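You operate a simulated robot arm through the tools that you are given. There is no shell and no other tool. Be economical: measure what you need, move in short steps, check, and stop when the job is done.

You run a simulated robot arm. Do the job below in one go: nothing can be reset, and whatever is moved stays where it is left.

## Task
Put the duster on the top of the drying table. Then put the box with the latest date from the high shelf on the top of the steel bench. Then fetch the pad and set it on the high shelf. Keep to this order. Set down upright: box, pad.

It is judged by the outcome, as a careful person would: the job done as asked, and still so three seconds after it is handed in. It fails if anything else is knocked over, pushed out of place, dropped, spilled or broken.

## Robot
A 6-joint arm with a two-finger gripper on a trunk, on a base that drives. Base frame: it is fixed to the floor where the robot stands at the start and does not move with it; the origin is under the middle of the robot, x ahead of it, y to its left, z up; the surface under the hand at the start is at about z = 800. Readings come in mm, degrees, newtons and seconds.
With the tool pointing down near the work surface it reaches from about 360 to 860 mm from the robot's upright axis, wherever it stands. Its first joint turns from -166.0 to 166.0 degrees. Places, roughly: box [1500, 2250, 1750]; high shelf (57x22 cm) [1520, 2220, 1580]; pad [-750, 2250, 1000]; top of the drying table [-3800, -200, 800]; top of the steel bench [600, 100, 800]. Payload 2.45 kg.
Tool frame: the origin (TCP) lies between the finger pads and is the grasp point; the fingertips stand 20 mm ahead of it; z points along the fingers, y is the line along which they close. Largest opening 140 mm; the body of the gripper starts 168 mm behind the TCP.
Orientation is told as [roll, pitch, yaw] about the base's x, y, z axes, in that order, counted from this pose: with the fingers straight down and closing along the base's y, the tool's x points along the base's -x, its y along +y and its z along -z.

## Interface
- The arm moves only by the tool apply_moves. Its argument "targets" is one flat list of numbers, 7 for each row, row after row: the shift along the base's x, y, z in mm, then the turn, a rotation vector about the base's x, y, z in rad, then the finger opening in mm, from 0 to 140. In form: [dx, dy, dz, rx, ry, rz, hand, dx, dy, dz, rx, ry, rz, hand, ...]. A call has 1 to 10 rows; each row is the pose to reach, as a shift and turn from the pose commanded when the call began. Each row takes 0.2 s and may step no farther than 50 mm and 8.6 degrees from the row before; otherwise, or with a gripper value out of range, the whole call is refused. Where a pose cannot be reached the arm comes as near as it can. A force on the tool above 40 N (or 10 N above the force at the start of the call, whichever is more), or a blocked arm, ends the call early, and 0.2 s more pass. Each finger travels about 45 mm/s and halts on what it meets, pressing with about 24 N; the grip force reading is that of the motor and also rises with nothing between the fingers. The clock runs only during rows and for 0.2 s after the last one: add rows that repeat a pose to give the fingers time. It gives the time, the measured TCP pose, the force on the tool (base axes), the opening and the grip force at its end, in the units of the frame above (readings bear some noise), with the torque about the TCP (base axes, N m) and any sound that the robot's microphone picked up, and new pictures: "views" is both (left out), scene, wrist or none.
- Cameras (640 x 400 px; columns grow to the right, rows downward): "scene" is now at [67, 144.4, 1827.3]; the picture's right is [0.10, -0.99, 0.00], its down [-0.92, -0.10, -0.39] and it looks along [0.39, 0.04, -0.92] (base axes); focal length 265 px, centre (320, 200). "wrist" rides on the gripper at [78, 11, -209] in the tool frame; the picture's right is [-0.14, 0.99, 0.00], its down [-0.92, -0.13, -0.37] and it looks along [-0.37, -0.05, 0.93] (tool axes); focal length 280 px, centre (320, 200). There is no depth. A picture from a camera that has moved, and an enlarged one, comes with that camera's place and axes in the base frame and with its lens.
- move_column(by): slides the trunk up (or, below 0, down) by that many mm; the arm and the scene camera ride with it, the base frame stays. It gives what a move gives, with no picture.
- roll_base(legs): drives the robot by 1 to 6 legs, each [ahead, left, turn to the left] in mm, mm and degrees, along the robot's own axes; the way and the turn of a leg run together, so that a leg with both is an arc; at most 1500 mm and 180 degrees a leg. The arm and the cameras ride along, it lands a little off, and it stops where it bumps. It gives what a move gives, and a new picture of the scene camera.
- turn_head(pan, tilt): turns the head with the scene camera to pan (to the left, within 143 degrees either way) and tilt (down, from -29 to 69), counted from straight ahead of the robot. It gives what a move gives, and a new picture of the scene camera.
- enlarge(camera, box): a new picture of the part [left, top, right, bottom] of that camera's present view, enlarged. It takes no simulated time.
- sign_off(): hands the job in; it is judged then, once.

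Go step by step. Nothing tells you exact positions but the pictures and the camera data: compare them with the known pose of the tool, close in by small moves and look again before you grip or let go. The budget is 165 turns and 260 pictures, counting those below and the enlarged ones. Unless the task says otherwise, let go and move clear before handing in.

The tools are called after "Request:" as a command line: name --argument value ..., lists and objects as JSON in quotes. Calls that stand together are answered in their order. apply_moves: Moves the arm, as the interface text tells. Its arguments: {"type":"object","properties":{"targets":{"type":"array","items":{"type":"number"}},"views":{"type":"string","enum":["both","scene","wrist","none"]}},"required":["targets"]} The other tools are called the same way: move_column (by) slides the trunk up or down; roll_base (legs) drives the base; turn_head (pan, tilt) turns the head that bears the scene camera; enlarge (camera, box) takes an enlarged picture of a part of a camera's view; sign_off () hands the job in.

At the start:

```text
time_s: 0.0
tcp_pos: [557.1, -97.2, 1053.0]
ee_rot: [0.0, 0.0, 0.0]
contact_force: [0.0, 0.1, 0.7]
ft_torque: [0.01, 0.03, 0.01]
grip_width: 139.8
grip_force: 0.0
trunk travel left (down, up): [-100.0, 130.0]
robot x, y, heading: [2.1, 1.9, -0.3]
head pan, tilt: [5.9, 67.1]
```

scene: 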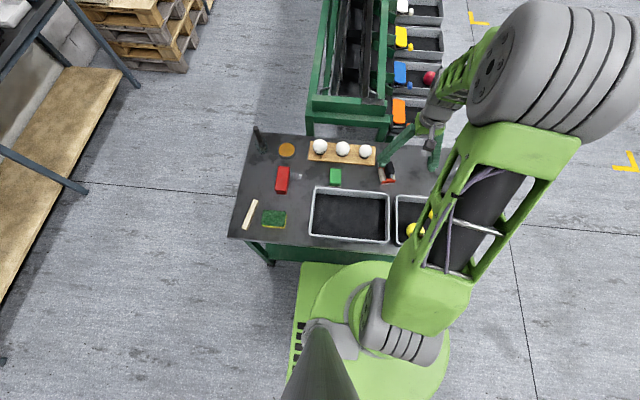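
wrist: 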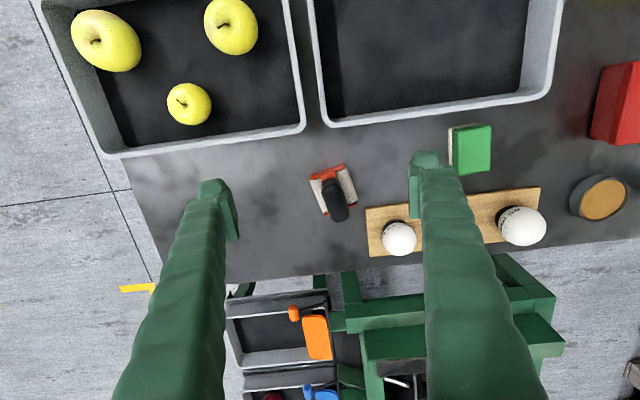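

I see the steel bench below with many items on it; the red item with a black handle may be the duster. I'll enlarge to identify things.

Request:
enlarge --camera "wrist" --box '[260, 130, 420, 230]'

Request:
enlarge --camera "scene" --box '[220, 120, 460, 270]'

Request:
turn_head --pan 60 --tilt 10

```text
4.00 times, centred on (340, 180) of wrist
camera zoom: at [479.2, -86.4, 1261.6], right [0.14, 0.99, 0.0], down [0.92, -0.13, 0.37], along [0.37, -0.05, -0.93], focal length 1122 px, centre (240, 280)
```

zoom: 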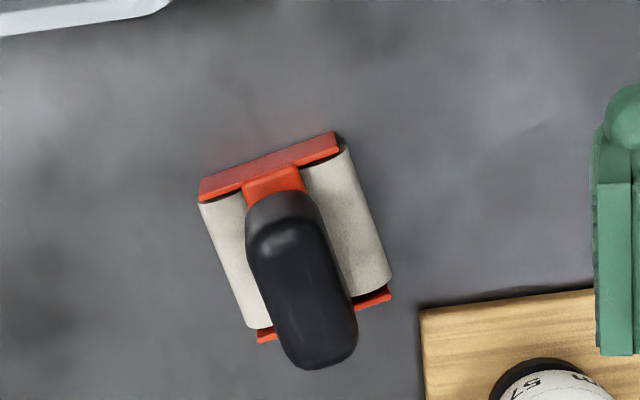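

```text
2.67 times, centred on (340, 195) of scene
camera zoom: at [67.0, 144.4, 1827.3], right [0.1, -0.99, 0.0], down [-0.92, -0.1, -0.39], along [0.39, 0.04, -0.92], focal length 706 px, centre (267, 213)
```

zoom: 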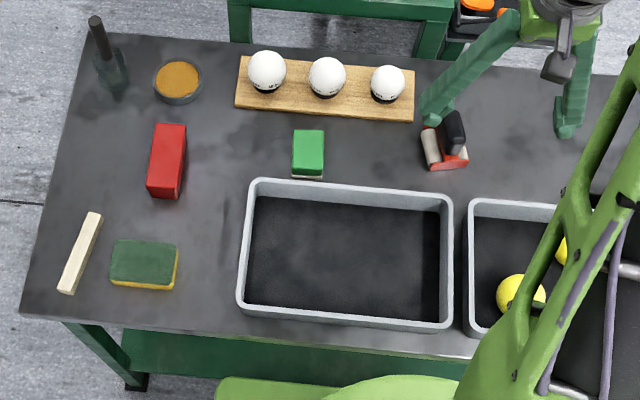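

```text
time_s: 1.3
tcp_pos: [558.6, -96.3, 1052.4]
ee_rot: [0.1, 0.1, 0.1]
contact_force: [-0.2, 0.6, 0.1]
ft_torque: [-0.02, 0.03, -0.02]
grip_width: 140.1
grip_force: 0.1
trunk travel left (down, up): [-100.0, 130.0]
robot x, y, heading: [3.7, 6.3, -0.1]
head pan, tilt: [60.0, 10.0]
camera scene: at [55.7, 218.9, 1909.4], right [0.87, -0.5, 0.0], down [-0.09, -0.15, -0.98], along [0.49, 0.85, -0.17], focal length 265 px, centre (320, 200)
```

scene: 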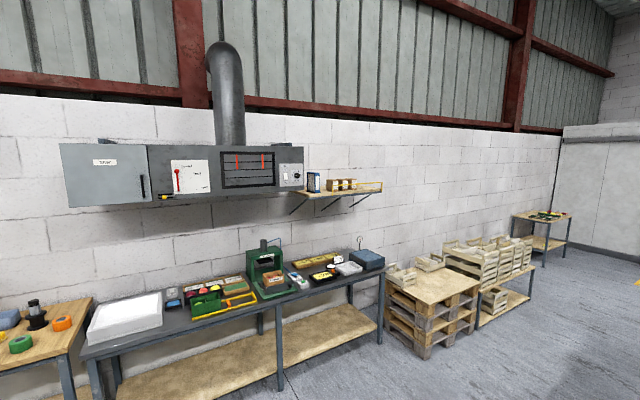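

The wall side holds a long bench, a cabinet and the high shelf with boxes. I'll enlarge shelf and bench, and look at the green block close up.

Request:
enlarge --camera "scene" --box '[280, 160, 392, 230]'

Request:
enlarge --camera "scene" --box '[80, 230, 390, 370]'

Request:
enlarge --camera "wrist" --box '[420, 100, 580, 200]'

Request:
turn_head --pan 140 --tilt 15

```text
5.71 times, centred on (336, 195) of scene
camera zoom: at [55.7, 218.9, 1909.4], right [0.87, -0.5, 0.0], down [-0.09, -0.15, -0.98], along [0.49, 0.85, -0.17], focal length 1512 px, centre (229, 229)
```

zoom: 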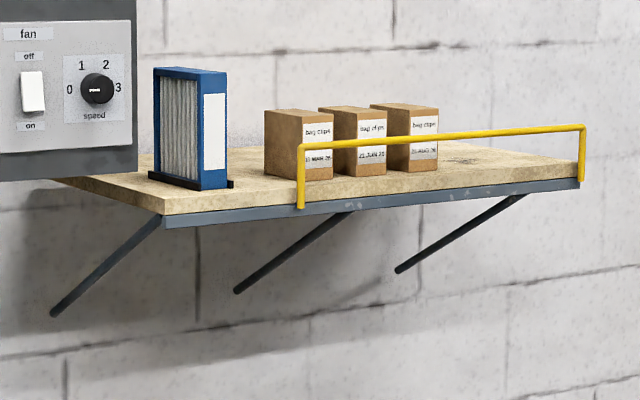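

```text
2.06 times, centred on (235, 300) of scene
camera zoom: at [55.7, 218.9, 1909.4], right [0.87, -0.5, 0.0], down [-0.09, -0.15, -0.98], along [0.49, 0.85, -0.17], focal length 546 px, centre (496, -6)
```

zoom: 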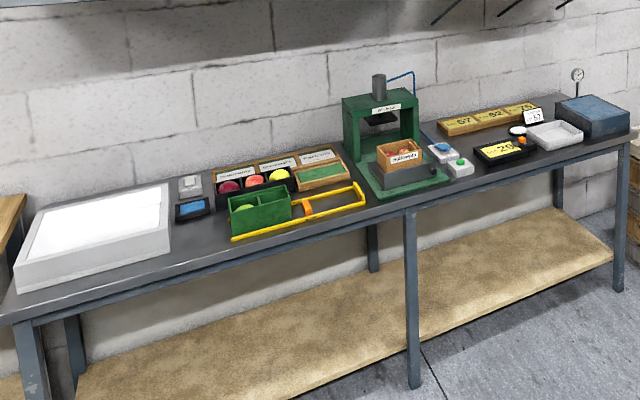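

```text
4.00 times, centred on (500, 150) of wrist
camera zoom: at [479.2, -86.4, 1261.7], right [0.14, 0.99, 0.0], down [0.92, -0.13, 0.37], along [0.37, -0.05, -0.93], focal length 1122 px, centre (-400, 400)
```

zoom: 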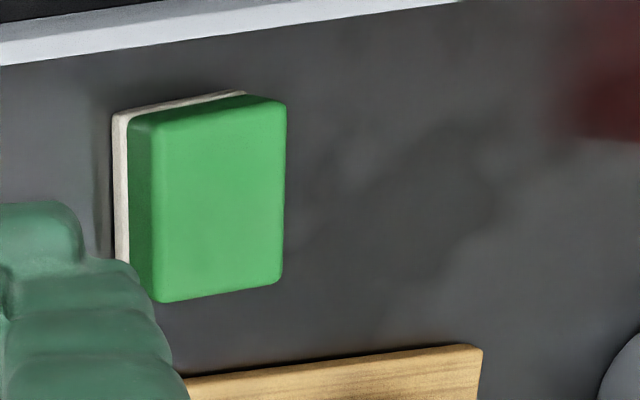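

```text
time_s: 2.8
tcp_pos: [558.2, -97.5, 1052.0]
ee_rot: [0.0, 0.0, 0.1]
contact_force: [0.6, 0.1, -0.3]
ft_torque: [0.02, 0.02, -0.01]
grip_width: 139.8
grip_force: 0.2
trunk travel left (down, up): [-100.0, 130.0]
robot x, y, heading: [-0.0, 2.1, 0.2]
head pan, tilt: [140.0, 15.0]
camera scene: at [-62.3, 198.5, 1901.4], right [0.64, 0.77, 0.0], down [0.2, -0.17, -0.97], along [-0.74, 0.62, -0.26], focal length 265 px, centre (320, 200)
```

scene: 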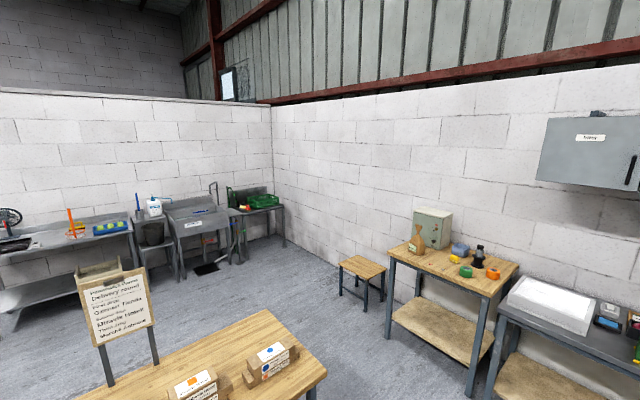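

The green block with felt underneath looks like a board duster. I'll check the other tables, including the one with the pad.

Request:
enlarge --camera "scene" --box '[380, 190, 640, 352]'

Request:
enlarge --camera "scene" --box '[60, 240, 340, 400]'

Request:
enlarge --camera "scene" --box '[0, 170, 290, 320]'

Request:
turn_head --pan -135 --tilt 15

```text
2.46 times, centred on (510, 271) of scene
camera zoom: at [-62.3, 198.5, 1901.4], right [0.64, 0.77, 0.0], down [0.2, -0.17, -0.97], along [-0.74, 0.62, -0.26], focal length 651 px, centre (-148, 25)
```

zoom: 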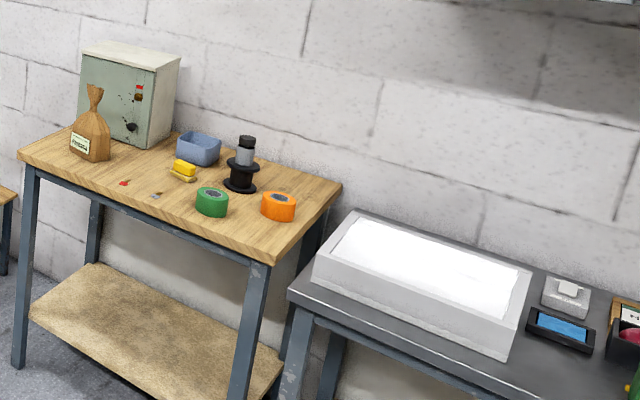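

```text
2.29 times, centred on (200, 320) of scene
camera zoom: at [-62.3, 198.5, 1901.4], right [0.64, 0.77, 0.0], down [0.2, -0.17, -0.97], along [-0.74, 0.62, -0.26], focal length 605 px, centre (594, -74)
```

zoom: 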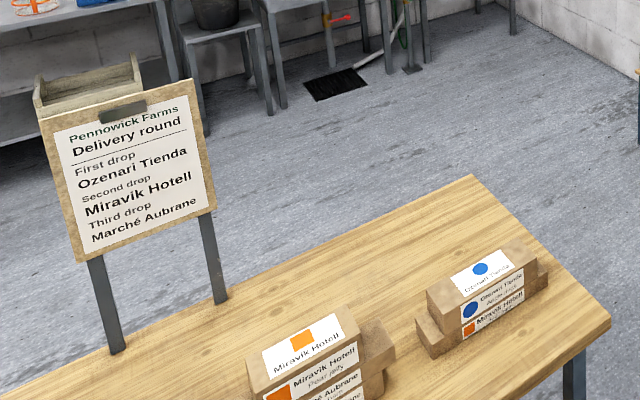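

```text
2.21 times, centred on (145, 245) of scene
camera zoom: at [-62.3, 198.5, 1901.4], right [0.64, 0.77, 0.0], down [0.2, -0.17, -0.97], along [-0.74, 0.62, -0.26], focal length 584 px, centre (706, 101)
```

zoom: 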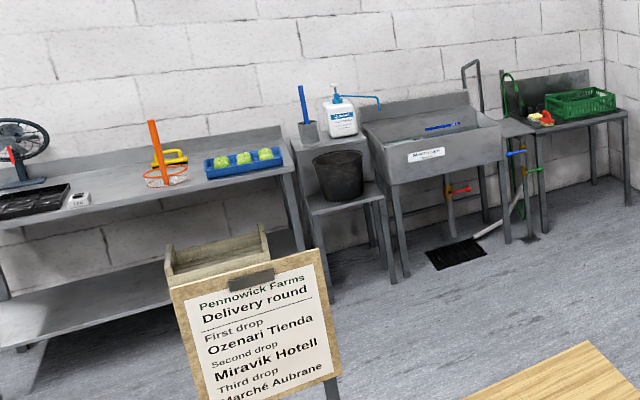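

```text
time_s: 6.6
tcp_pos: [558.4, -97.3, 1052.9]
ee_rot: [0.0, 0.0, 0.0]
contact_force: [-0.6, 0.1, -0.5]
ft_torque: [-0.01, -0.02, 0.03]
grip_width: 139.8
grip_force: 0.0
trunk travel left (down, up): [-100.0, 130.0]
robot x, y, heading: [0.6, -0.2, 0.2]
head pan, tilt: [-135.0, 15.0]
camera scene: at [-56.8, 72.3, 1901.4], right [-0.71, 0.71, 0.0], down [0.18, 0.18, -0.97], along [-0.68, -0.68, -0.26], focal length 265 px, centre (320, 200)
```

scene: 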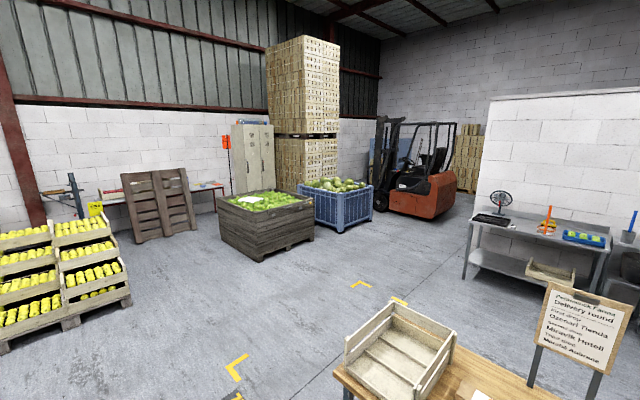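

Drying table: the steel one with the fan at about (-3800,-200). The green felt block is the duster at about (607,136). I move above it and look.

Request:
apply_moves --targets '[10, 45, 0, 0, 0, 0, 140, 20, 90, 0, 0, 0, 0, 140, 30, 135, 0, 0, 0, 0, 140, 40, 180, 0, 0, 0, 0, 140, 50, 228, 0, 0, 0, 0, 110, 50, 233, -45, 0, 0, 0, 110, 50, 233, -90, 0, 0, 0, 110, 50, 233, -100, 0, 0, 0, 110]' --views "wrist"

Request:
turn_head --pan 0 --tilt 60

```text
time_s: 8.4
tcp_pos: [608.5, 137.0, 952.8]
ee_rot: [0.0, 0.1, -0.1]
contact_force: [-0.6, 0.1, 0.5]
ft_torque: [0.0, 0.02, 0.02]
grip_width: 110.1
grip_force: 0.0
trunk travel left (down, up): [-100.0, 130.0]
robot x, y, heading: [-0.2, 0.1, 0.2]
head pan, tilt: [-135.0, 15.0]
camera wrist: at [529.7, 147.5, 1161.1], right [0.14, 0.99, 0.0], down [0.92, -0.13, 0.37], along [0.37, -0.05, -0.93], focal length 280 px, centre (320, 200)
```

wrist: 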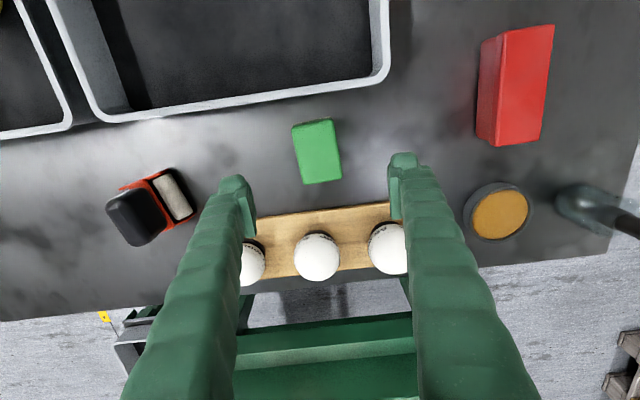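

```text
time_s: 10.6
tcp_pos: [607.5, 137.8, 952.3]
ee_rot: [0.0, 0.0, -0.1]
contact_force: [0.6, 0.6, -0.2]
ft_torque: [0.02, -0.03, 0.0]
grip_width: 110.1
grip_force: 0.2
trunk travel left (down, up): [-100.0, 130.0]
robot x, y, heading: [-2.4, -2.5, -0.1]
head pan, tilt: [0.0, 60.0]
camera scene: at [75.9, 138.4, 1835.1], right [0.0, -1.0, 0.0], down [-0.87, 0.0, -0.5], along [0.5, 0.0, -0.87], focal length 265 px, centre (320, 200)
```

scene: 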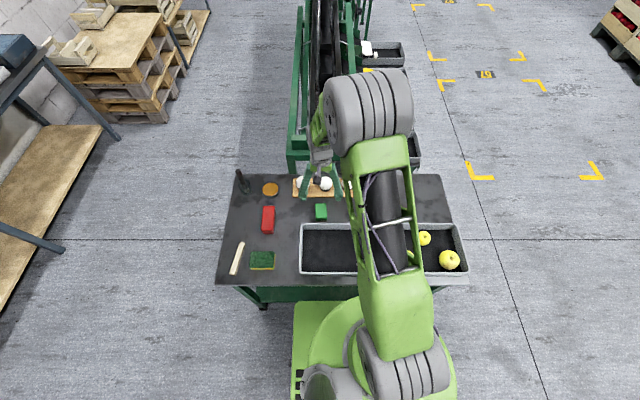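

Duster centre refined to about (599,135), aligned with the gripper. I descend and look again before gripping.

Request:
apply_moves --targets '[-8, -2, -45, 0, 0, 0, 110, -8, -2, -85, 0, 0, 0, 110, -8, -2, -110, 0, 0, 0, 100, -8, -2, -122, 0, 0, 0, 100]'

Request:
enlarge --camera "scene" --box '[280, 160, 376, 220]'

```text
time_s: 11.6
tcp_pos: [599.6, 134.6, 829.2]
ee_rot: [0.0, -0.1, 0.0]
contact_force: [-0.4, 0.9, 0.5]
ft_torque: [-0.01, -0.03, 0.02]
grip_width: 100.1
grip_force: 0.1
trunk travel left (down, up): [-100.0, 130.0]
robot x, y, heading: [3.1, 3.5, -0.1]
head pan, tilt: [0.0, 60.0]
camera scene: at [76.1, 138.5, 1835.1], right [0.0, -1.0, 0.0], down [-0.87, 0.0, -0.5], along [0.5, 0.0, -0.87], focal length 265 px, centre (320, 200)
camera wrist: at [520.1, 144.9, 1038.2], right [0.14, 0.99, 0.0], down [0.92, -0.13, 0.37], along [0.37, -0.05, -0.93], focal length 280 px, centre (320, 200)
```

scene: 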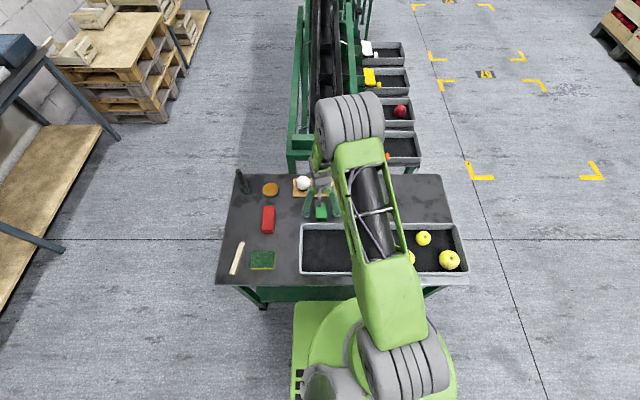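
wrist: 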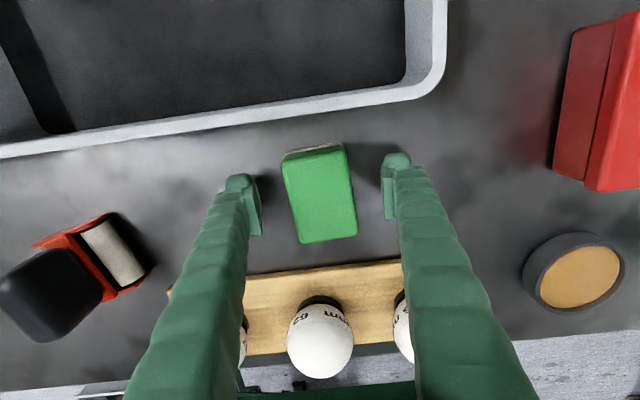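

```text
6.67 times, centred on (328, 190) of scene
camera zoom: at [76.1, 138.5, 1835.1], right [0.0, -1.0, 0.0], down [-0.87, 0.0, -0.5], along [0.5, 0.0, -0.87], focal length 1764 px, centre (267, 267)
```

zoom: 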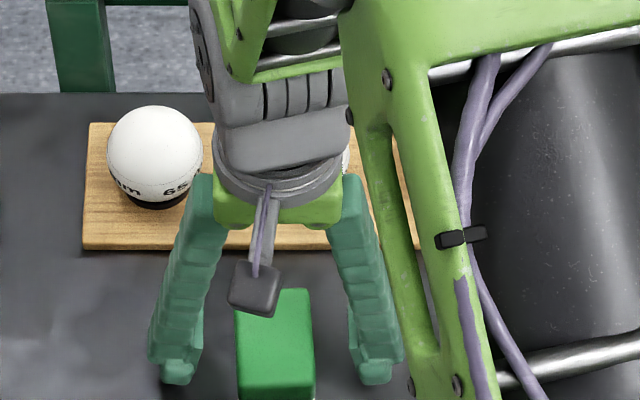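

The fingers straddle the duster. I close and lift.

Request:
apply_moves --targets '[0, 0, 0, 0, 0, 0, 60, 0, 0, 0, 0, 0, 0, 30, 0, 0, 0, 0, 0, 0, 30, 0, 0, 0, 0, 0, 0, 30, 0, 0, 0, 0, 0, 0, 30, 0, 0, 0, 0, 0, 0, 30]' --views "none"

Request:
apply_moves --targets '[0, 0, 20, 0, 0, 0, 30, 0, 0, 60, 0, 0, 0, 30, 0, 0, 110, 0, 0, 0, 30, 0, 0, 160, 0, 0, 0, 30, 0, 0, 210, 0, 0, 0, 30]' --views "both"

```text
time_s: 13.0
tcp_pos: [598.3, 134.5, 829.3]
ee_rot: [0.0, 0.0, 0.1]
contact_force: [0.1, 0.1, 0.2]
ft_torque: [0.01, -0.01, 0.02]
grip_width: 49.0
grip_force: 24.0
trunk travel left (down, up): [-100.0, 130.0]
robot x, y, heading: [-4.3, -0.7, 0.0]
head pan, tilt: [0.0, 60.0]
```

```text
time_s: 14.2
tcp_pos: [599.6, 133.2, 1042.2]
ee_rot: [0.0, 0.0, 0.0]
contact_force: [0.5, -1.0, -0.3]
ft_torque: [-0.02, -0.02, 0.0]
grip_width: 48.5
grip_force: 24.1
trunk travel left (down, up): [-100.0, 130.0]
robot x, y, heading: [4.2, -0.7, 0.1]
head pan, tilt: [0.0, 60.0]
camera scene: at [74.9, 138.2, 1835.2], right [0.0, -1.0, 0.0], down [-0.87, 0.0, -0.5], along [0.5, 0.0, -0.87], focal length 265 px, centre (320, 200)
camera wrist: at [520.9, 145.5, 1251.1], right [0.14, 0.99, 0.0], down [0.92, -0.13, 0.37], along [0.37, -0.05, -0.93], focal length 280 px, centre (320, 200)
```

scene: 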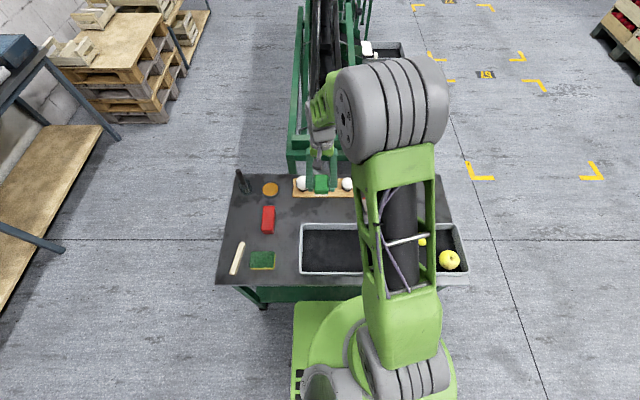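
wrist: 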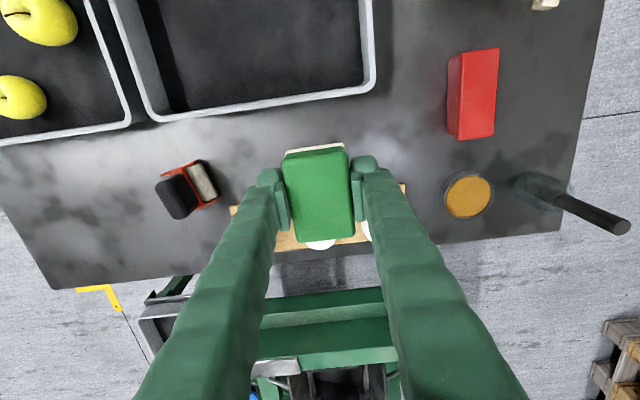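

The duster is held. I retract the arm over the base and drive around the delivery table's south end.

Request:
apply_moves --targets '[-40, -25, 20, 0, 0, 0, 30, -75, -50, 40, 0, 0, 0, 30, -110, -75, 60, 0, 0, 0, 30, -145, -100, 80, 0, 0, 0, 30, -180, -125, 100, 0, 0, 0, 30]' --views "none"

Request:
roll_base --legs '[[-150, 0, 0], [0, -1250, 0], [0, 0, -180]]'

Request:
turn_head --pan 0 --tilt 25

```text
refused: row 1 steps farther than a row can; nothing moved
```

```text
time_s: 33.7
tcp_pos: [-724.3, -1383.2, 1041.2]
ee_rot: [0.0, 0.0, -179.5]
contact_force: [-0.4, 0.0, -1.2]
ft_torque: [0.01, -0.01, 0.0]
grip_width: 48.8
grip_force: 24.2
trunk travel left (down, up): [-100.0, 130.0]
robot x, y, heading: [-121.1, -1245.9, -179.5]
head pan, tilt: [0.0, 60.0]
camera scene: at [-200.9, -1385.6, 1835.1], right [-0.01, 1.0, 0.0], down [0.87, 0.01, -0.5], along [-0.5, 0.0, -0.87], focal length 265 px, centre (320, 200)
```

scene: 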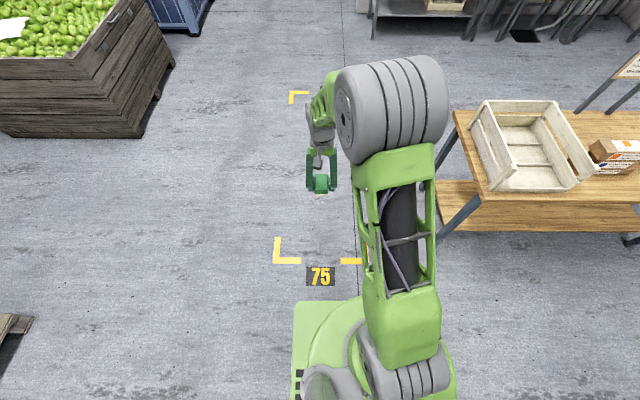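

```text
time_s: 34.7
tcp_pos: [-724.8, -1383.8, 1042.1]
ee_rot: [0.0, -0.1, -179.5]
contact_force: [-0.2, -0.1, -0.7]
ft_torque: [-0.01, -0.01, -0.02]
grip_width: 48.6
grip_force: 23.6
trunk travel left (down, up): [-100.0, 130.0]
robot x, y, heading: [-128.0, -1243.4, -179.3]
head pan, tilt: [0.0, 25.0]
camera scene: at [-226.4, -1385.9, 1885.0], right [-0.01, 1.0, 0.0], down [0.42, 0.0, -0.91], along [-0.91, -0.01, -0.42], focal length 265 px, centre (320, 200)
```

scene: 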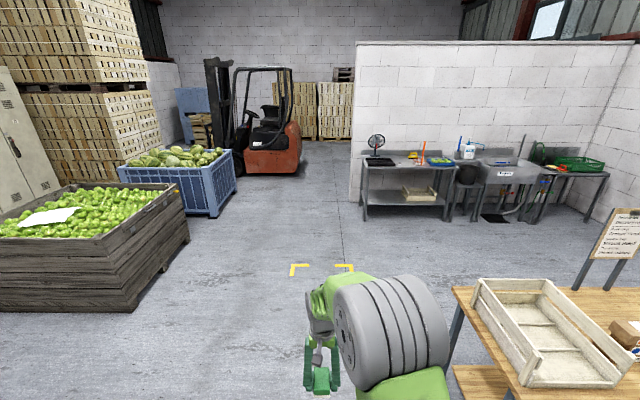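

I've a clear lane. Let me enlarge the drying table then drive toward it.

Request:
enlarge --camera "scene" --box '[350, 125, 478, 205]'

Request:
roll_base --legs '[[1500, 0, 0], [700, -800, 0]]'

```text
5.00 times, centred on (414, 165) of scene
camera zoom: at [-226.4, -1385.9, 1885.0], right [-0.01, 1.0, 0.0], down [0.42, 0.0, -0.91], along [-0.91, -0.01, -0.42], focal length 1323 px, centre (-150, 375)
```

zoom: 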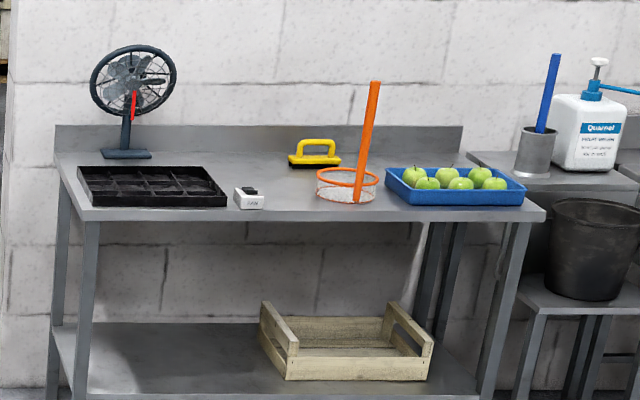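

```text
time_s: 49.0
tcp_pos: [-2913.1, -602.7, 1041.2]
ee_rot: [-0.1, 0.1, -179.0]
contact_force: [0.1, -0.2, -0.4]
ft_torque: [-0.04, -0.01, -0.02]
grip_width: 48.7
grip_force: 24.0
trunk travel left (down, up): [-100.0, 130.0]
robot x, y, heading: [-2314.8, -458.6, -179.1]
head pan, tilt: [0.0, 25.0]
camera scene: at [-2415.0, -601.3, 1885.1], right [-0.02, 1.0, 0.0], down [0.42, 0.01, -0.91], along [-0.91, -0.02, -0.42], focal length 265 px, centre (320, 200)
```

scene: 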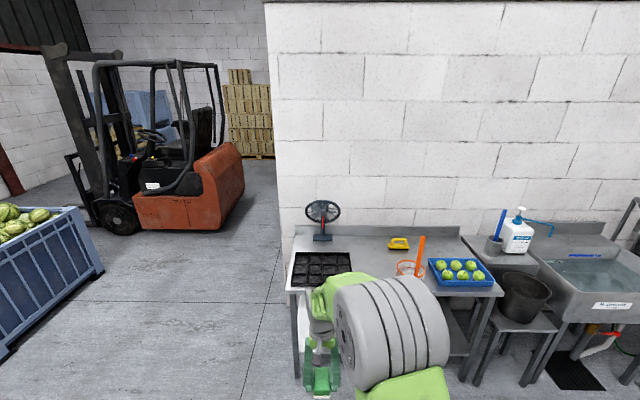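

The drying table's front edge is at x≈-3553, with a free spot around (-3830,-250). I raise the arm and drive up to it.

Request:
apply_moves --targets '[0, 0, 45, 0, 0, 0, 30, 0, 0, 90, 0, 0, 0, 30, 0, 0, 135, 0, 0, 0, 30, 0, 0, 160, 0, 0, 0, 30]' --views "none"

Request:
roll_base --legs '[[0, -346, 0], [800, 0, -0.9]]'

Request:
turn_head --pan 0 --tilt 45

```text
time_s: 50.0
tcp_pos: [-2914.0, -603.5, 1199.7]
ee_rot: [-0.1, -0.1, -179.0]
contact_force: [-0.7, -0.2, -1.2]
ft_torque: [-0.01, 0.01, -0.01]
grip_width: 48.7
grip_force: 24.0
trunk travel left (down, up): [-100.0, 130.0]
robot x, y, heading: [-2312.7, -455.9, -179.0]
head pan, tilt: [0.0, 25.0]
```

```text
time_s: 57.5
tcp_pos: [-3723.3, -257.0, 1198.6]
ee_rot: [0.0, 0.1, -179.8]
contact_force: [-0.2, -0.8, -0.8]
ft_torque: [0.03, -0.02, -0.02]
grip_width: 48.7
grip_force: 23.3
trunk travel left (down, up): [-100.0, 130.0]
robot x, y, heading: [-3120.4, -121.0, -180.0]
head pan, tilt: [0.0, 25.0]
camera scene: at [-3224.9, -261.8, 1885.1], right [0.0, 1.0, 0.0], down [0.42, 0.0, -0.91], along [-0.91, 0.0, -0.42], focal length 265 px, centre (320, 200)
```

scene: 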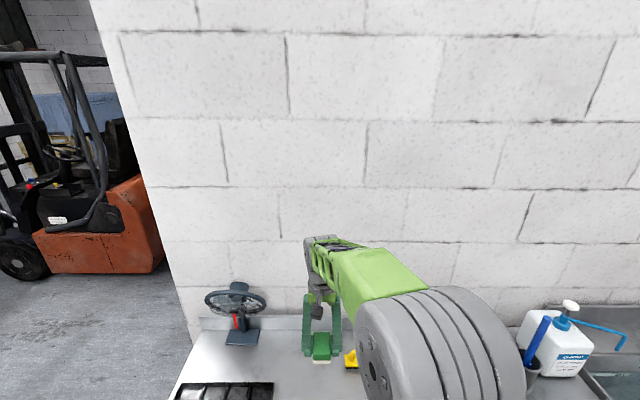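

```text
time_s: 58.4
tcp_pos: [-3722.6, -256.6, 1199.0]
ee_rot: [0.0, -0.1, -179.8]
contact_force: [0.7, -0.1, -0.2]
ft_torque: [0.0, 0.0, 0.05]
grip_width: 48.9
grip_force: 24.2
trunk travel left (down, up): [-100.0, 130.0]
robot x, y, heading: [-3121.3, -117.9, -180.3]
head pan, tilt: [0.0, 45.0]
camera scene: at [-3213.5, -261.7, 1854.6], right [0.0, 1.0, 0.0], down [0.71, 0.0, -0.71], along [-0.71, 0.0, -0.71], focal length 265 px, centre (320, 200)
```

scene: 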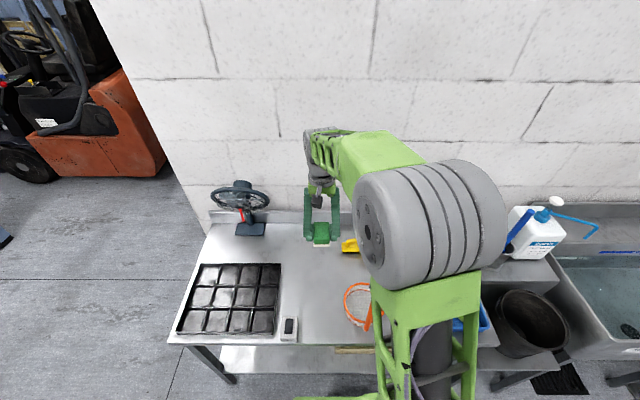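

The spot at about (-3785,-290) is clear. I shift there, descend part-way, and look with the wrist camera.

Request:
apply_moves --targets '[-30, -20, 0, 0, 0, 0, 30, -62, -35, -30, 0, 0, 0, 30, -62, -35, -75, 0, 0, 0, 30, -62, -35, -120, 0, 0, 0, 30]'

```text
time_s: 59.4
tcp_pos: [-3787.5, -292.4, 1080.8]
ee_rot: [0.1, -0.1, -179.9]
contact_force: [-0.2, -0.2, -0.1]
ft_torque: [0.06, -0.05, 0.0]
grip_width: 48.4
grip_force: 24.1
trunk travel left (down, up): [-100.0, 130.0]
robot x, y, heading: [-3121.2, -118.6, -179.8]
head pan, tilt: [0.0, 45.0]
camera scene: at [-3214.4, -262.0, 1854.4], right [0.0, 1.0, 0.0], down [0.71, 0.0, -0.71], along [-0.71, 0.0, -0.71], focal length 265 px, centre (320, 200)
camera wrist: at [-3709.9, -304.3, 1289.7], right [-0.13, -0.99, 0.0], down [-0.92, 0.12, 0.37], along [-0.37, 0.05, -0.93], focal length 280 px, centre (320, 200)
```

scene: 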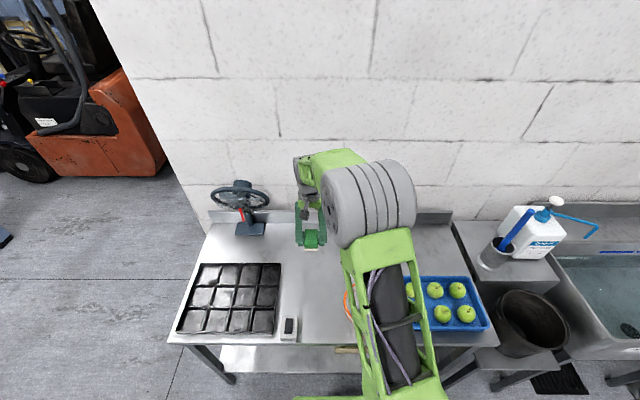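
wrist: 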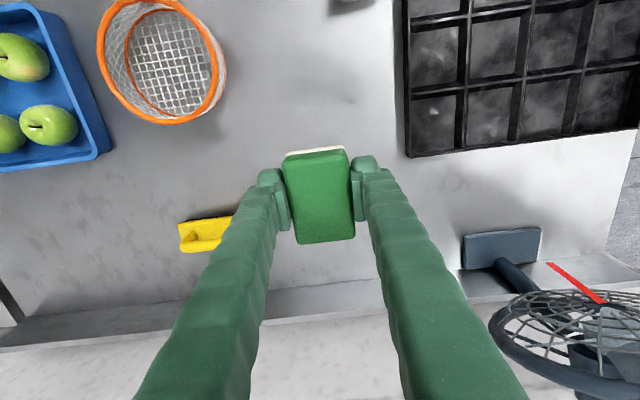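

The orange colander handle (tip near (-3560,-110,1156)) would be close under my upper arm when I go lower. I'll raise, back off, and come in from further left so the arm clears it.

Request:
apply_moves --targets '[0, 0, 45, 0, 0, 0, 30, 0, 0, 90, 0, 0, 0, 30, 0, 0, 120, 0, 0, 0, 30]' --views "none"

Request:
roll_base --legs '[[-250, 0, 0], [0, 480, 0]]'

Request:
apply_moves --targets '[0, 45, 0, 0, 0, 0, 30, 0, 90, 0, 0, 0, 0, 30, 0, 135, 0, 0, 0, 0, 30, 0, 180, 0, 0, 0, 0, 30, 0, 225, 0, 0, 0, 0, 30, 0, 270, 0, 0, 0, 0, 30, 0, 315, 0, 0, 0, 0, 30, 0, 360, 0, 0, 0, 0, 30, 0, 405, 0, 0, 0, 0, 30, 0, 440, 0, 0, 0, 0, 30]' --views "scene"

```text
time_s: 60.2
tcp_pos: [-3785.6, -294.7, 1201.8]
ee_rot: [0.0, 0.1, -179.8]
contact_force: [0.1, 0.2, -0.8]
ft_torque: [-0.01, 0.04, 0.02]
grip_width: 48.8
grip_force: 24.2
trunk travel left (down, up): [-100.0, 130.0]
robot x, y, heading: [-3122.7, -119.5, -179.8]
head pan, tilt: [0.0, 45.0]
```

```text
time_s: 66.5
tcp_pos: [-3534.0, -779.0, 1200.7]
ee_rot: [0.0, 0.0, 179.5]
contact_force: [-0.3, 0.4, -0.6]
ft_torque: [0.03, 0.0, -0.03]
grip_width: 48.6
grip_force: 24.0
trunk travel left (down, up): [-100.0, 130.0]
robot x, y, heading: [-2866.3, -611.9, 179.7]
head pan, tilt: [0.0, 45.0]
camera scene: at [-2961.9, -751.3, 1854.5], right [0.01, 1.0, 0.0], down [0.71, 0.0, -0.71], along [-0.71, 0.01, -0.71], focal length 265 px, centre (320, 200)
```

scene: 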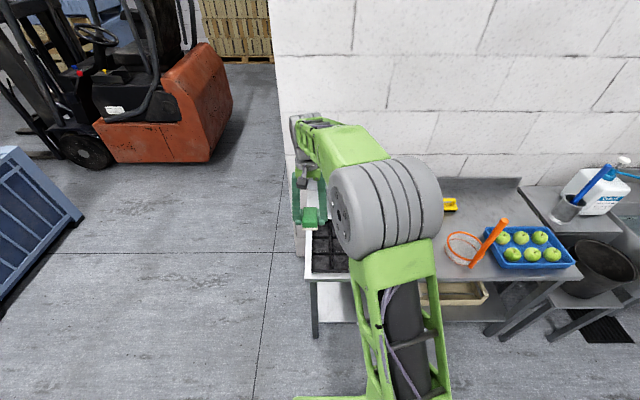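

```text
time_s: 68.7
tcp_pos: [-3534.9, -338.0, 1199.8]
ee_rot: [0.1, 0.0, 179.6]
contact_force: [0.0, 0.0, -0.6]
ft_torque: [-0.06, -0.02, 0.02]
grip_width: 48.7
grip_force: 24.5
trunk travel left (down, up): [-100.0, 130.0]
robot x, y, heading: [-2868.2, -613.0, 179.7]
head pan, tilt: [0.0, 45.0]
camera scene: at [-2962.2, -750.2, 1854.6], right [0.01, 1.0, 0.0], down [0.71, -0.01, -0.71], along [-0.71, 0.0, -0.71], focal length 265 px, centre (320, 200)
```

scene: 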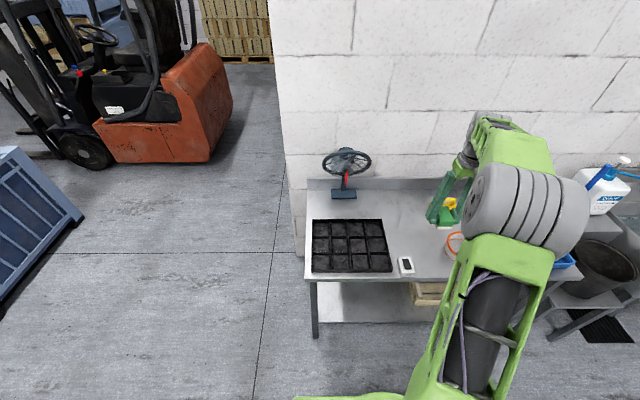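

From here the arm will pass well left of the handle. I drive in and position over the free spot at about (-3890,-360).

Request:
roll_base --legs '[[290, 0, 0]]'

Request:
apply_moves --targets '[-30, -10, 0, 0, 0, 0, 30, -60, -22, -20, 0, 0, 0, 30, -60, -22, -65, 0, 0, 0, 30, -60, -22, -110, 0, 0, 0, 30, -60, -22, -155, 0, 0, 0, 30, -60, -22, -200, 0, 0, 0, 30]' --views "both"

```text
time_s: 70.7
tcp_pos: [-3828.9, -340.0, 1201.3]
ee_rot: [0.0, -0.1, 179.7]
contact_force: [-0.3, 0.0, -0.5]
ft_torque: [0.02, -0.07, -0.02]
grip_width: 48.7
grip_force: 24.1
trunk travel left (down, up): [-100.0, 130.0]
robot x, y, heading: [-3158.1, -606.8, 179.9]
head pan, tilt: [0.0, 45.0]
camera scene: at [-3254.5, -749.9, 1854.4], right [0.0, 1.0, 0.0], down [0.71, 0.0, -0.71], along [-0.71, 0.0, -0.71], focal length 265 px, centre (320, 200)
```

scene: 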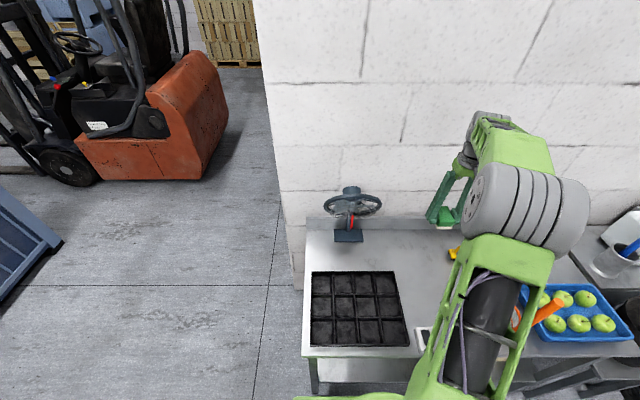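

```text
time_s: 72.1
tcp_pos: [-3888.6, -363.6, 1000.9]
ee_rot: [0.1, 0.1, 179.8]
contact_force: [0.3, 0.7, 0.2]
ft_torque: [-0.02, -0.04, 0.01]
grip_width: 48.7
grip_force: 24.2
trunk travel left (down, up): [-100.0, 130.0]
robot x, y, heading: [-3160.1, -612.3, 179.8]
head pan, tilt: [0.0, 45.0]
camera scene: at [-3254.0, -749.6, 1854.5], right [0.0, 1.0, 0.0], down [0.71, 0.0, -0.71], along [-0.71, 0.0, -0.71], focal length 265 px, centre (320, 200)
camera wrist: at [-3810.0, -374.8, 1209.1], right [-0.14, -0.99, 0.0], down [-0.92, 0.13, 0.37], along [-0.36, 0.05, -0.93], focal length 280 px, centre (320, 200)
```

scene: 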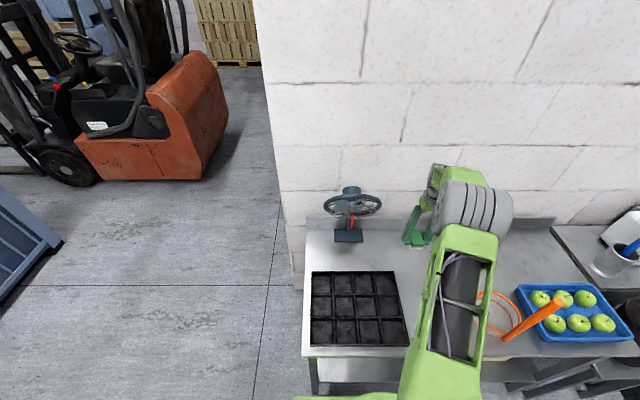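
wrist: 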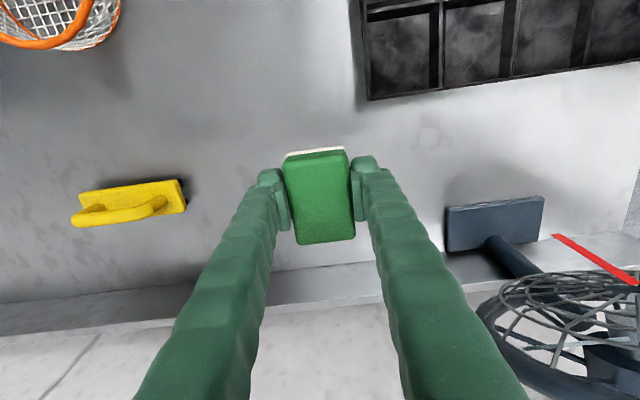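

All clear below. I descend gently until contact.

Request:
apply_moves --targets '[0, 0, -45, 0, 0, 0, 30, 0, 0, -90, 0, 0, 0, 30, 0, 0, -130, 0, 0, 0, 30, 0, 0, -150, 0, 0, 0, 30, 0, 0, -158, 0, 0, 0, 30, 0, 0, -163, 0, 0, 0, 30, 0, 0, -167, 0, 0, 0, 30]' --views "both"

Request:
enlarge --camera "scene" --box '[360, 180, 520, 280]'

```text
time_s: 73.7
tcp_pos: [-3888.6, -361.2, 839.8]
ee_rot: [-0.2, -0.4, 179.8]
contact_force: [0.1, 1.5, 39.8]
ft_torque: [-0.44, -0.26, 0.03]
grip_width: 49.9
grip_force: 24.2
trunk travel left (down, up): [-100.0, 130.0]
robot x, y, heading: [-3159.7, -609.3, 179.9]
head pan, tilt: [0.0, 45.0]
camera scene: at [-3249.3, -751.0, 1855.0], right [0.0, 1.0, 0.0], down [0.71, 0.0, -0.71], along [-0.71, 0.0, -0.71], focal length 265 px, centre (320, 200)
camera wrist: at [-3809.6, -373.3, 1047.7], right [-0.14, -0.99, 0.0], down [-0.92, 0.13, 0.38], along [-0.37, 0.05, -0.93], focal length 280 px, centre (320, 200)
```

scene: 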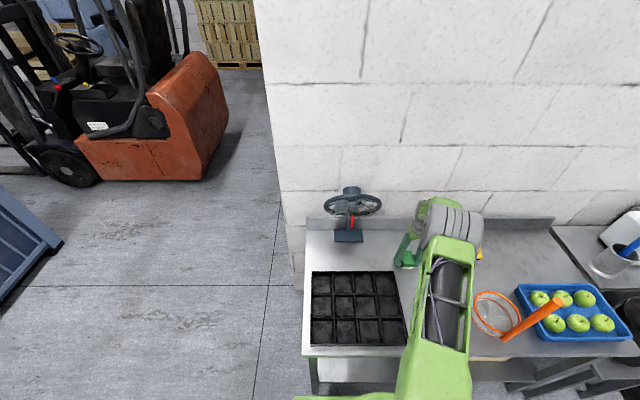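
wrist: 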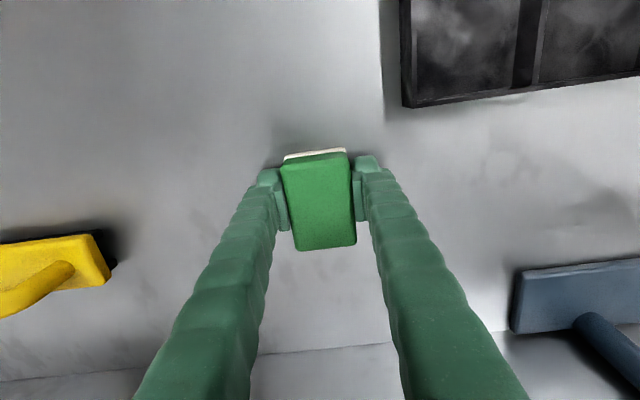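

```text
4.00 times, centred on (440, 230) of scene
camera zoom: at [-3249.3, -751.0, 1855.0], right [0.0, 1.0, 0.0], down [0.71, 0.0, -0.71], along [-0.71, 0.0, -0.71], focal length 1058 px, centre (-160, 80)
```

zoom: 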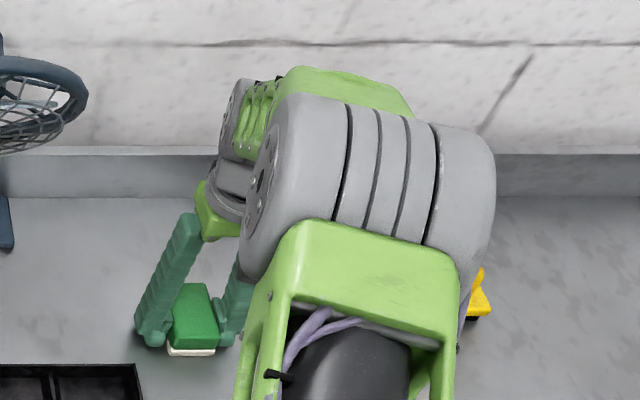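

It's in contact with the table. I ease off slightly, open the fingers, and rise.

Request:
apply_moves --targets '[0, 0, 2, 0, 0, 0, 30, 0, 0, 3, 0, 0, 0, 60, 0, 0, 3, 0, 0, 0, 80, 0, 0, 3, 0, 0, 0, 80, 0, 0, 3, 0, 0, 0, 80, 0, 0, 3, 0, 0, 0, 80]' --views "wrist"

Request:
apply_moves --targets '[0, 0, 20, 0, 0, 0, 80, 0, 0, 60, 0, 0, 0, 80, 0, 0, 105, 0, 0, 0, 80, 0, 0, 150, 0, 0, 0, 80, 0, 0, 200, 0, 0, 0, 80, 0, 0, 250, 0, 0, 0, 80, 0, 0, 300, 0, 0, 0, 80, 0, 0, 350, 0, 0, 0, 80]' --views "both"

```text
time_s: 75.1
tcp_pos: [-3886.8, -360.9, 839.8]
ee_rot: [0.0, -0.1, 179.7]
contact_force: [-2.4, 23.3, 25.3]
ft_torque: [-0.58, -0.24, 0.21]
grip_width: 66.4
grip_force: 0.1
trunk travel left (down, up): [-100.0, 130.0]
robot x, y, heading: [-3163.3, -607.9, 179.6]
head pan, tilt: [0.0, 45.0]
camera wrist: at [-3809.0, -371.8, 1047.5], right [-0.14, -0.99, 0.0], down [-0.92, 0.13, 0.37], along [-0.37, 0.05, -0.93], focal length 280 px, centre (320, 200)
```

wrist: 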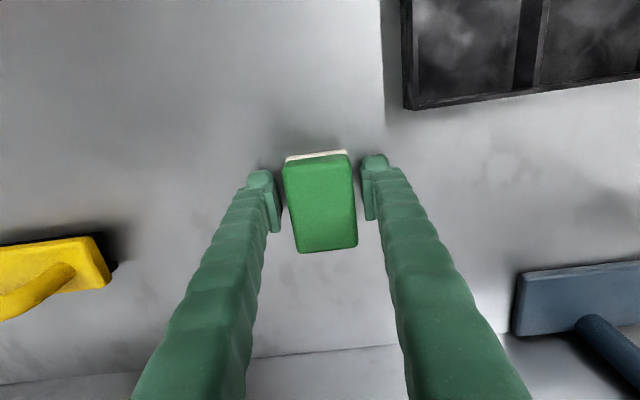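

```text
time_s: 76.9
tcp_pos: [-3889.3, -361.6, 1187.6]
ee_rot: [0.0, 0.0, 179.8]
contact_force: [-0.6, 0.0, 0.6]
ft_torque: [-0.01, 0.0, -0.03]
grip_width: 79.8
grip_force: 0.1
trunk travel left (down, up): [-100.0, 130.0]
robot x, y, heading: [-3159.9, -606.0, 179.8]
head pan, tilt: [0.0, 45.0]
camera scene: at [-3252.8, -750.1, 1854.6], right [0.0, 1.0, 0.0], down [0.71, 0.0, -0.71], along [-0.71, 0.0, -0.71], focal length 265 px, centre (320, 200)
camera wrist: at [-3812.2, -373.0, 1396.5], right [-0.14, -0.99, 0.0], down [-0.92, 0.13, 0.37], along [-0.36, 0.05, -0.93], focal length 280 px, centre (320, 200)
```

scene: 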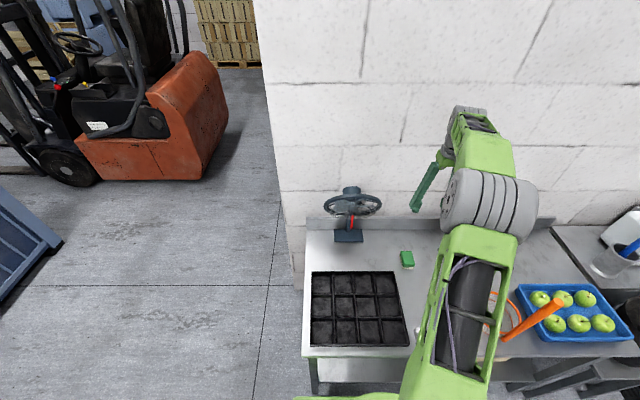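
wrist: 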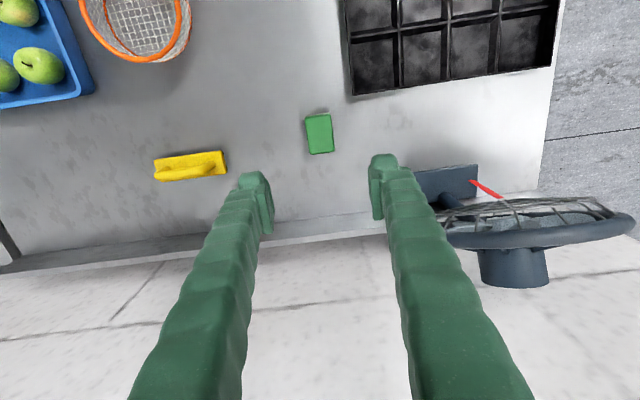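

The duster rests on the drying table. Now I retract the arm, back away, turn round and go through the north corridor toward the high shelf.

Request:
apply_moves --targets '[35, -30, 0, 0, 0, 0, 100, 70, -60, 0, 0, 0, 0, 100, 105, -90, 0, 0, 0, 0, 100, 140, -120, 0, 0, 0, 0, 100, 175, -150, 0, 0, 0, 0, 100, 210, -180, 0, 0, 0, 0, 100, 245, -210, 0, 0, 0, 0, 100, 280, -240, 0, 0, 0, 0, 100]' --views "none"

Request:
roll_base --legs '[[-700, 0, 0], [0, 0, -180]]'

Request:
turn_head --pan 30 --tilt 20

```text
time_s: 78.7
tcp_pos: [-3608.8, -603.5, 1187.8]
ee_rot: [0.0, -0.1, 179.8]
contact_force: [0.1, -0.3, 0.5]
ft_torque: [0.01, 0.04, 0.0]
grip_width: 100.1
grip_force: 0.0
trunk travel left (down, up): [-100.0, 130.0]
robot x, y, heading: [-3158.9, -608.8, 179.8]
head pan, tilt: [0.0, 45.0]
```

```text
time_s: 89.9
tcp_pos: [-2009.8, -619.2, 1187.7]
ee_rot: [0.0, 0.1, -0.8]
contact_force: [-1.1, 0.5, 0.4]
ft_torque: [-0.01, 0.02, 0.03]
grip_width: 100.1
grip_force: 0.0
trunk travel left (down, up): [-100.0, 130.0]
robot x, y, heading: [-2457.7, -606.5, -0.8]
head pan, tilt: [0.0, 45.0]
camera scene: at [-2366.8, -469.9, 1854.5], right [-0.01, -1.0, 0.0], down [-0.71, 0.01, -0.71], along [0.71, -0.01, -0.71], focal length 265 px, centre (320, 200)
```

scene: 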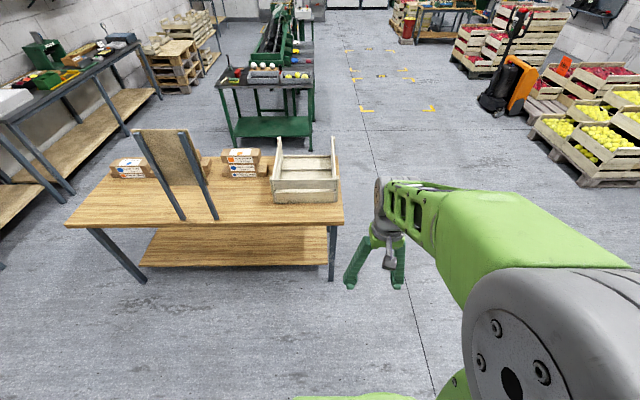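

```text
time_s: 90.9
tcp_pos: [-2010.0, -617.4, 1187.6]
ee_rot: [0.1, 0.1, -0.9]
contact_force: [-0.1, 0.2, -0.3]
ft_torque: [0.0, 0.0, -0.01]
grip_width: 100.1
grip_force: 0.1
trunk travel left (down, up): [-100.0, 130.0]
robot x, y, heading: [-2461.6, -606.8, -0.7]
head pan, tilt: [30.0, 20.0]
camera scene: at [-2366.8, -423.3, 1893.1], right [0.49, -0.87, 0.0], down [-0.3, -0.17, -0.94], along [0.82, 0.46, -0.34], focal length 265 px, centre (320, 200)
```

scene: 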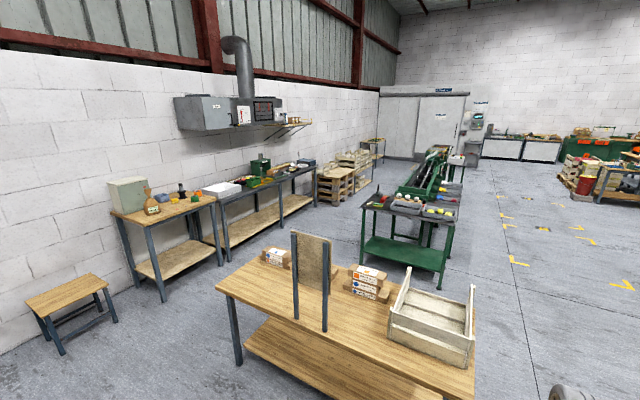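

The corridor north of the table is about y 880–2040. I drive along y≈1450 toward the shelf.

Request:
roll_base --legs '[[0, 0, 0.8], [0, 1500, 0], [0, 540, 0]]'

Request:
roll_base --legs '[[1500, 0, 0], [1400, 0, 0]]'

```text
time_s: 109.3
tcp_pos: [-1996.6, 1417.2, 1186.6]
ee_rot: [0.0, 0.0, -0.5]
contact_force: [-0.3, 0.5, -0.3]
ft_torque: [-0.02, -0.02, 0.01]
grip_width: 100.0
grip_force: 0.1
trunk travel left (down, up): [-100.0, 130.0]
robot x, y, heading: [-2444.2, 1427.3, -0.5]
head pan, tilt: [30.0, 20.0]
camera scene: at [-2352.8, 1612.0, 1893.2], right [0.49, -0.87, 0.0], down [-0.3, -0.17, -0.94], along [0.82, 0.46, -0.34], focal length 265 px, centre (320, 200)
```

scene: 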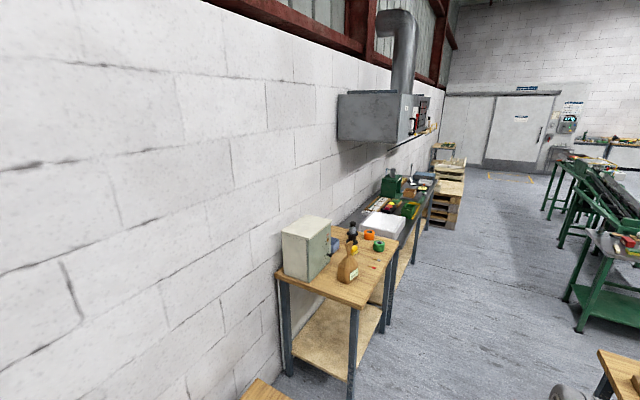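

```text
time_s: 123.3
tcp_pos: [910.5, 1424.3, 1187.6]
ee_rot: [-0.1, 0.1, 0.5]
contact_force: [0.6, 0.2, -0.1]
ft_torque: [0.0, 0.02, -0.01]
grip_width: 100.0
grip_force: 0.0
trunk travel left (down, up): [-100.0, 130.0]
robot x, y, heading: [464.1, 1424.6, 0.5]
head pan, tilt: [30.0, 20.0]
camera scene: at [550.7, 1612.2, 1893.2], right [0.51, -0.86, 0.0], down [-0.29, -0.17, -0.94], along [0.81, 0.48, -0.34], focal length 265 px, centre (320, 200)
```

scene: 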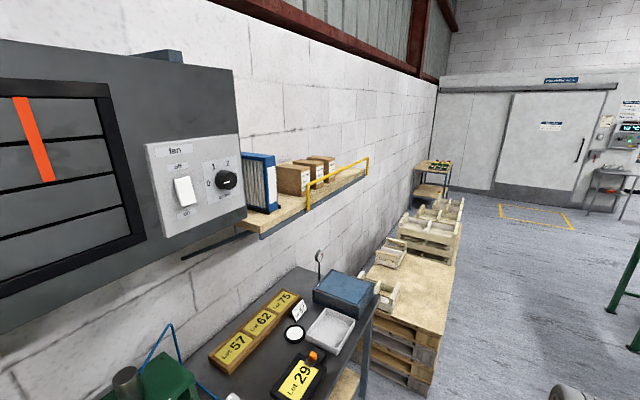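

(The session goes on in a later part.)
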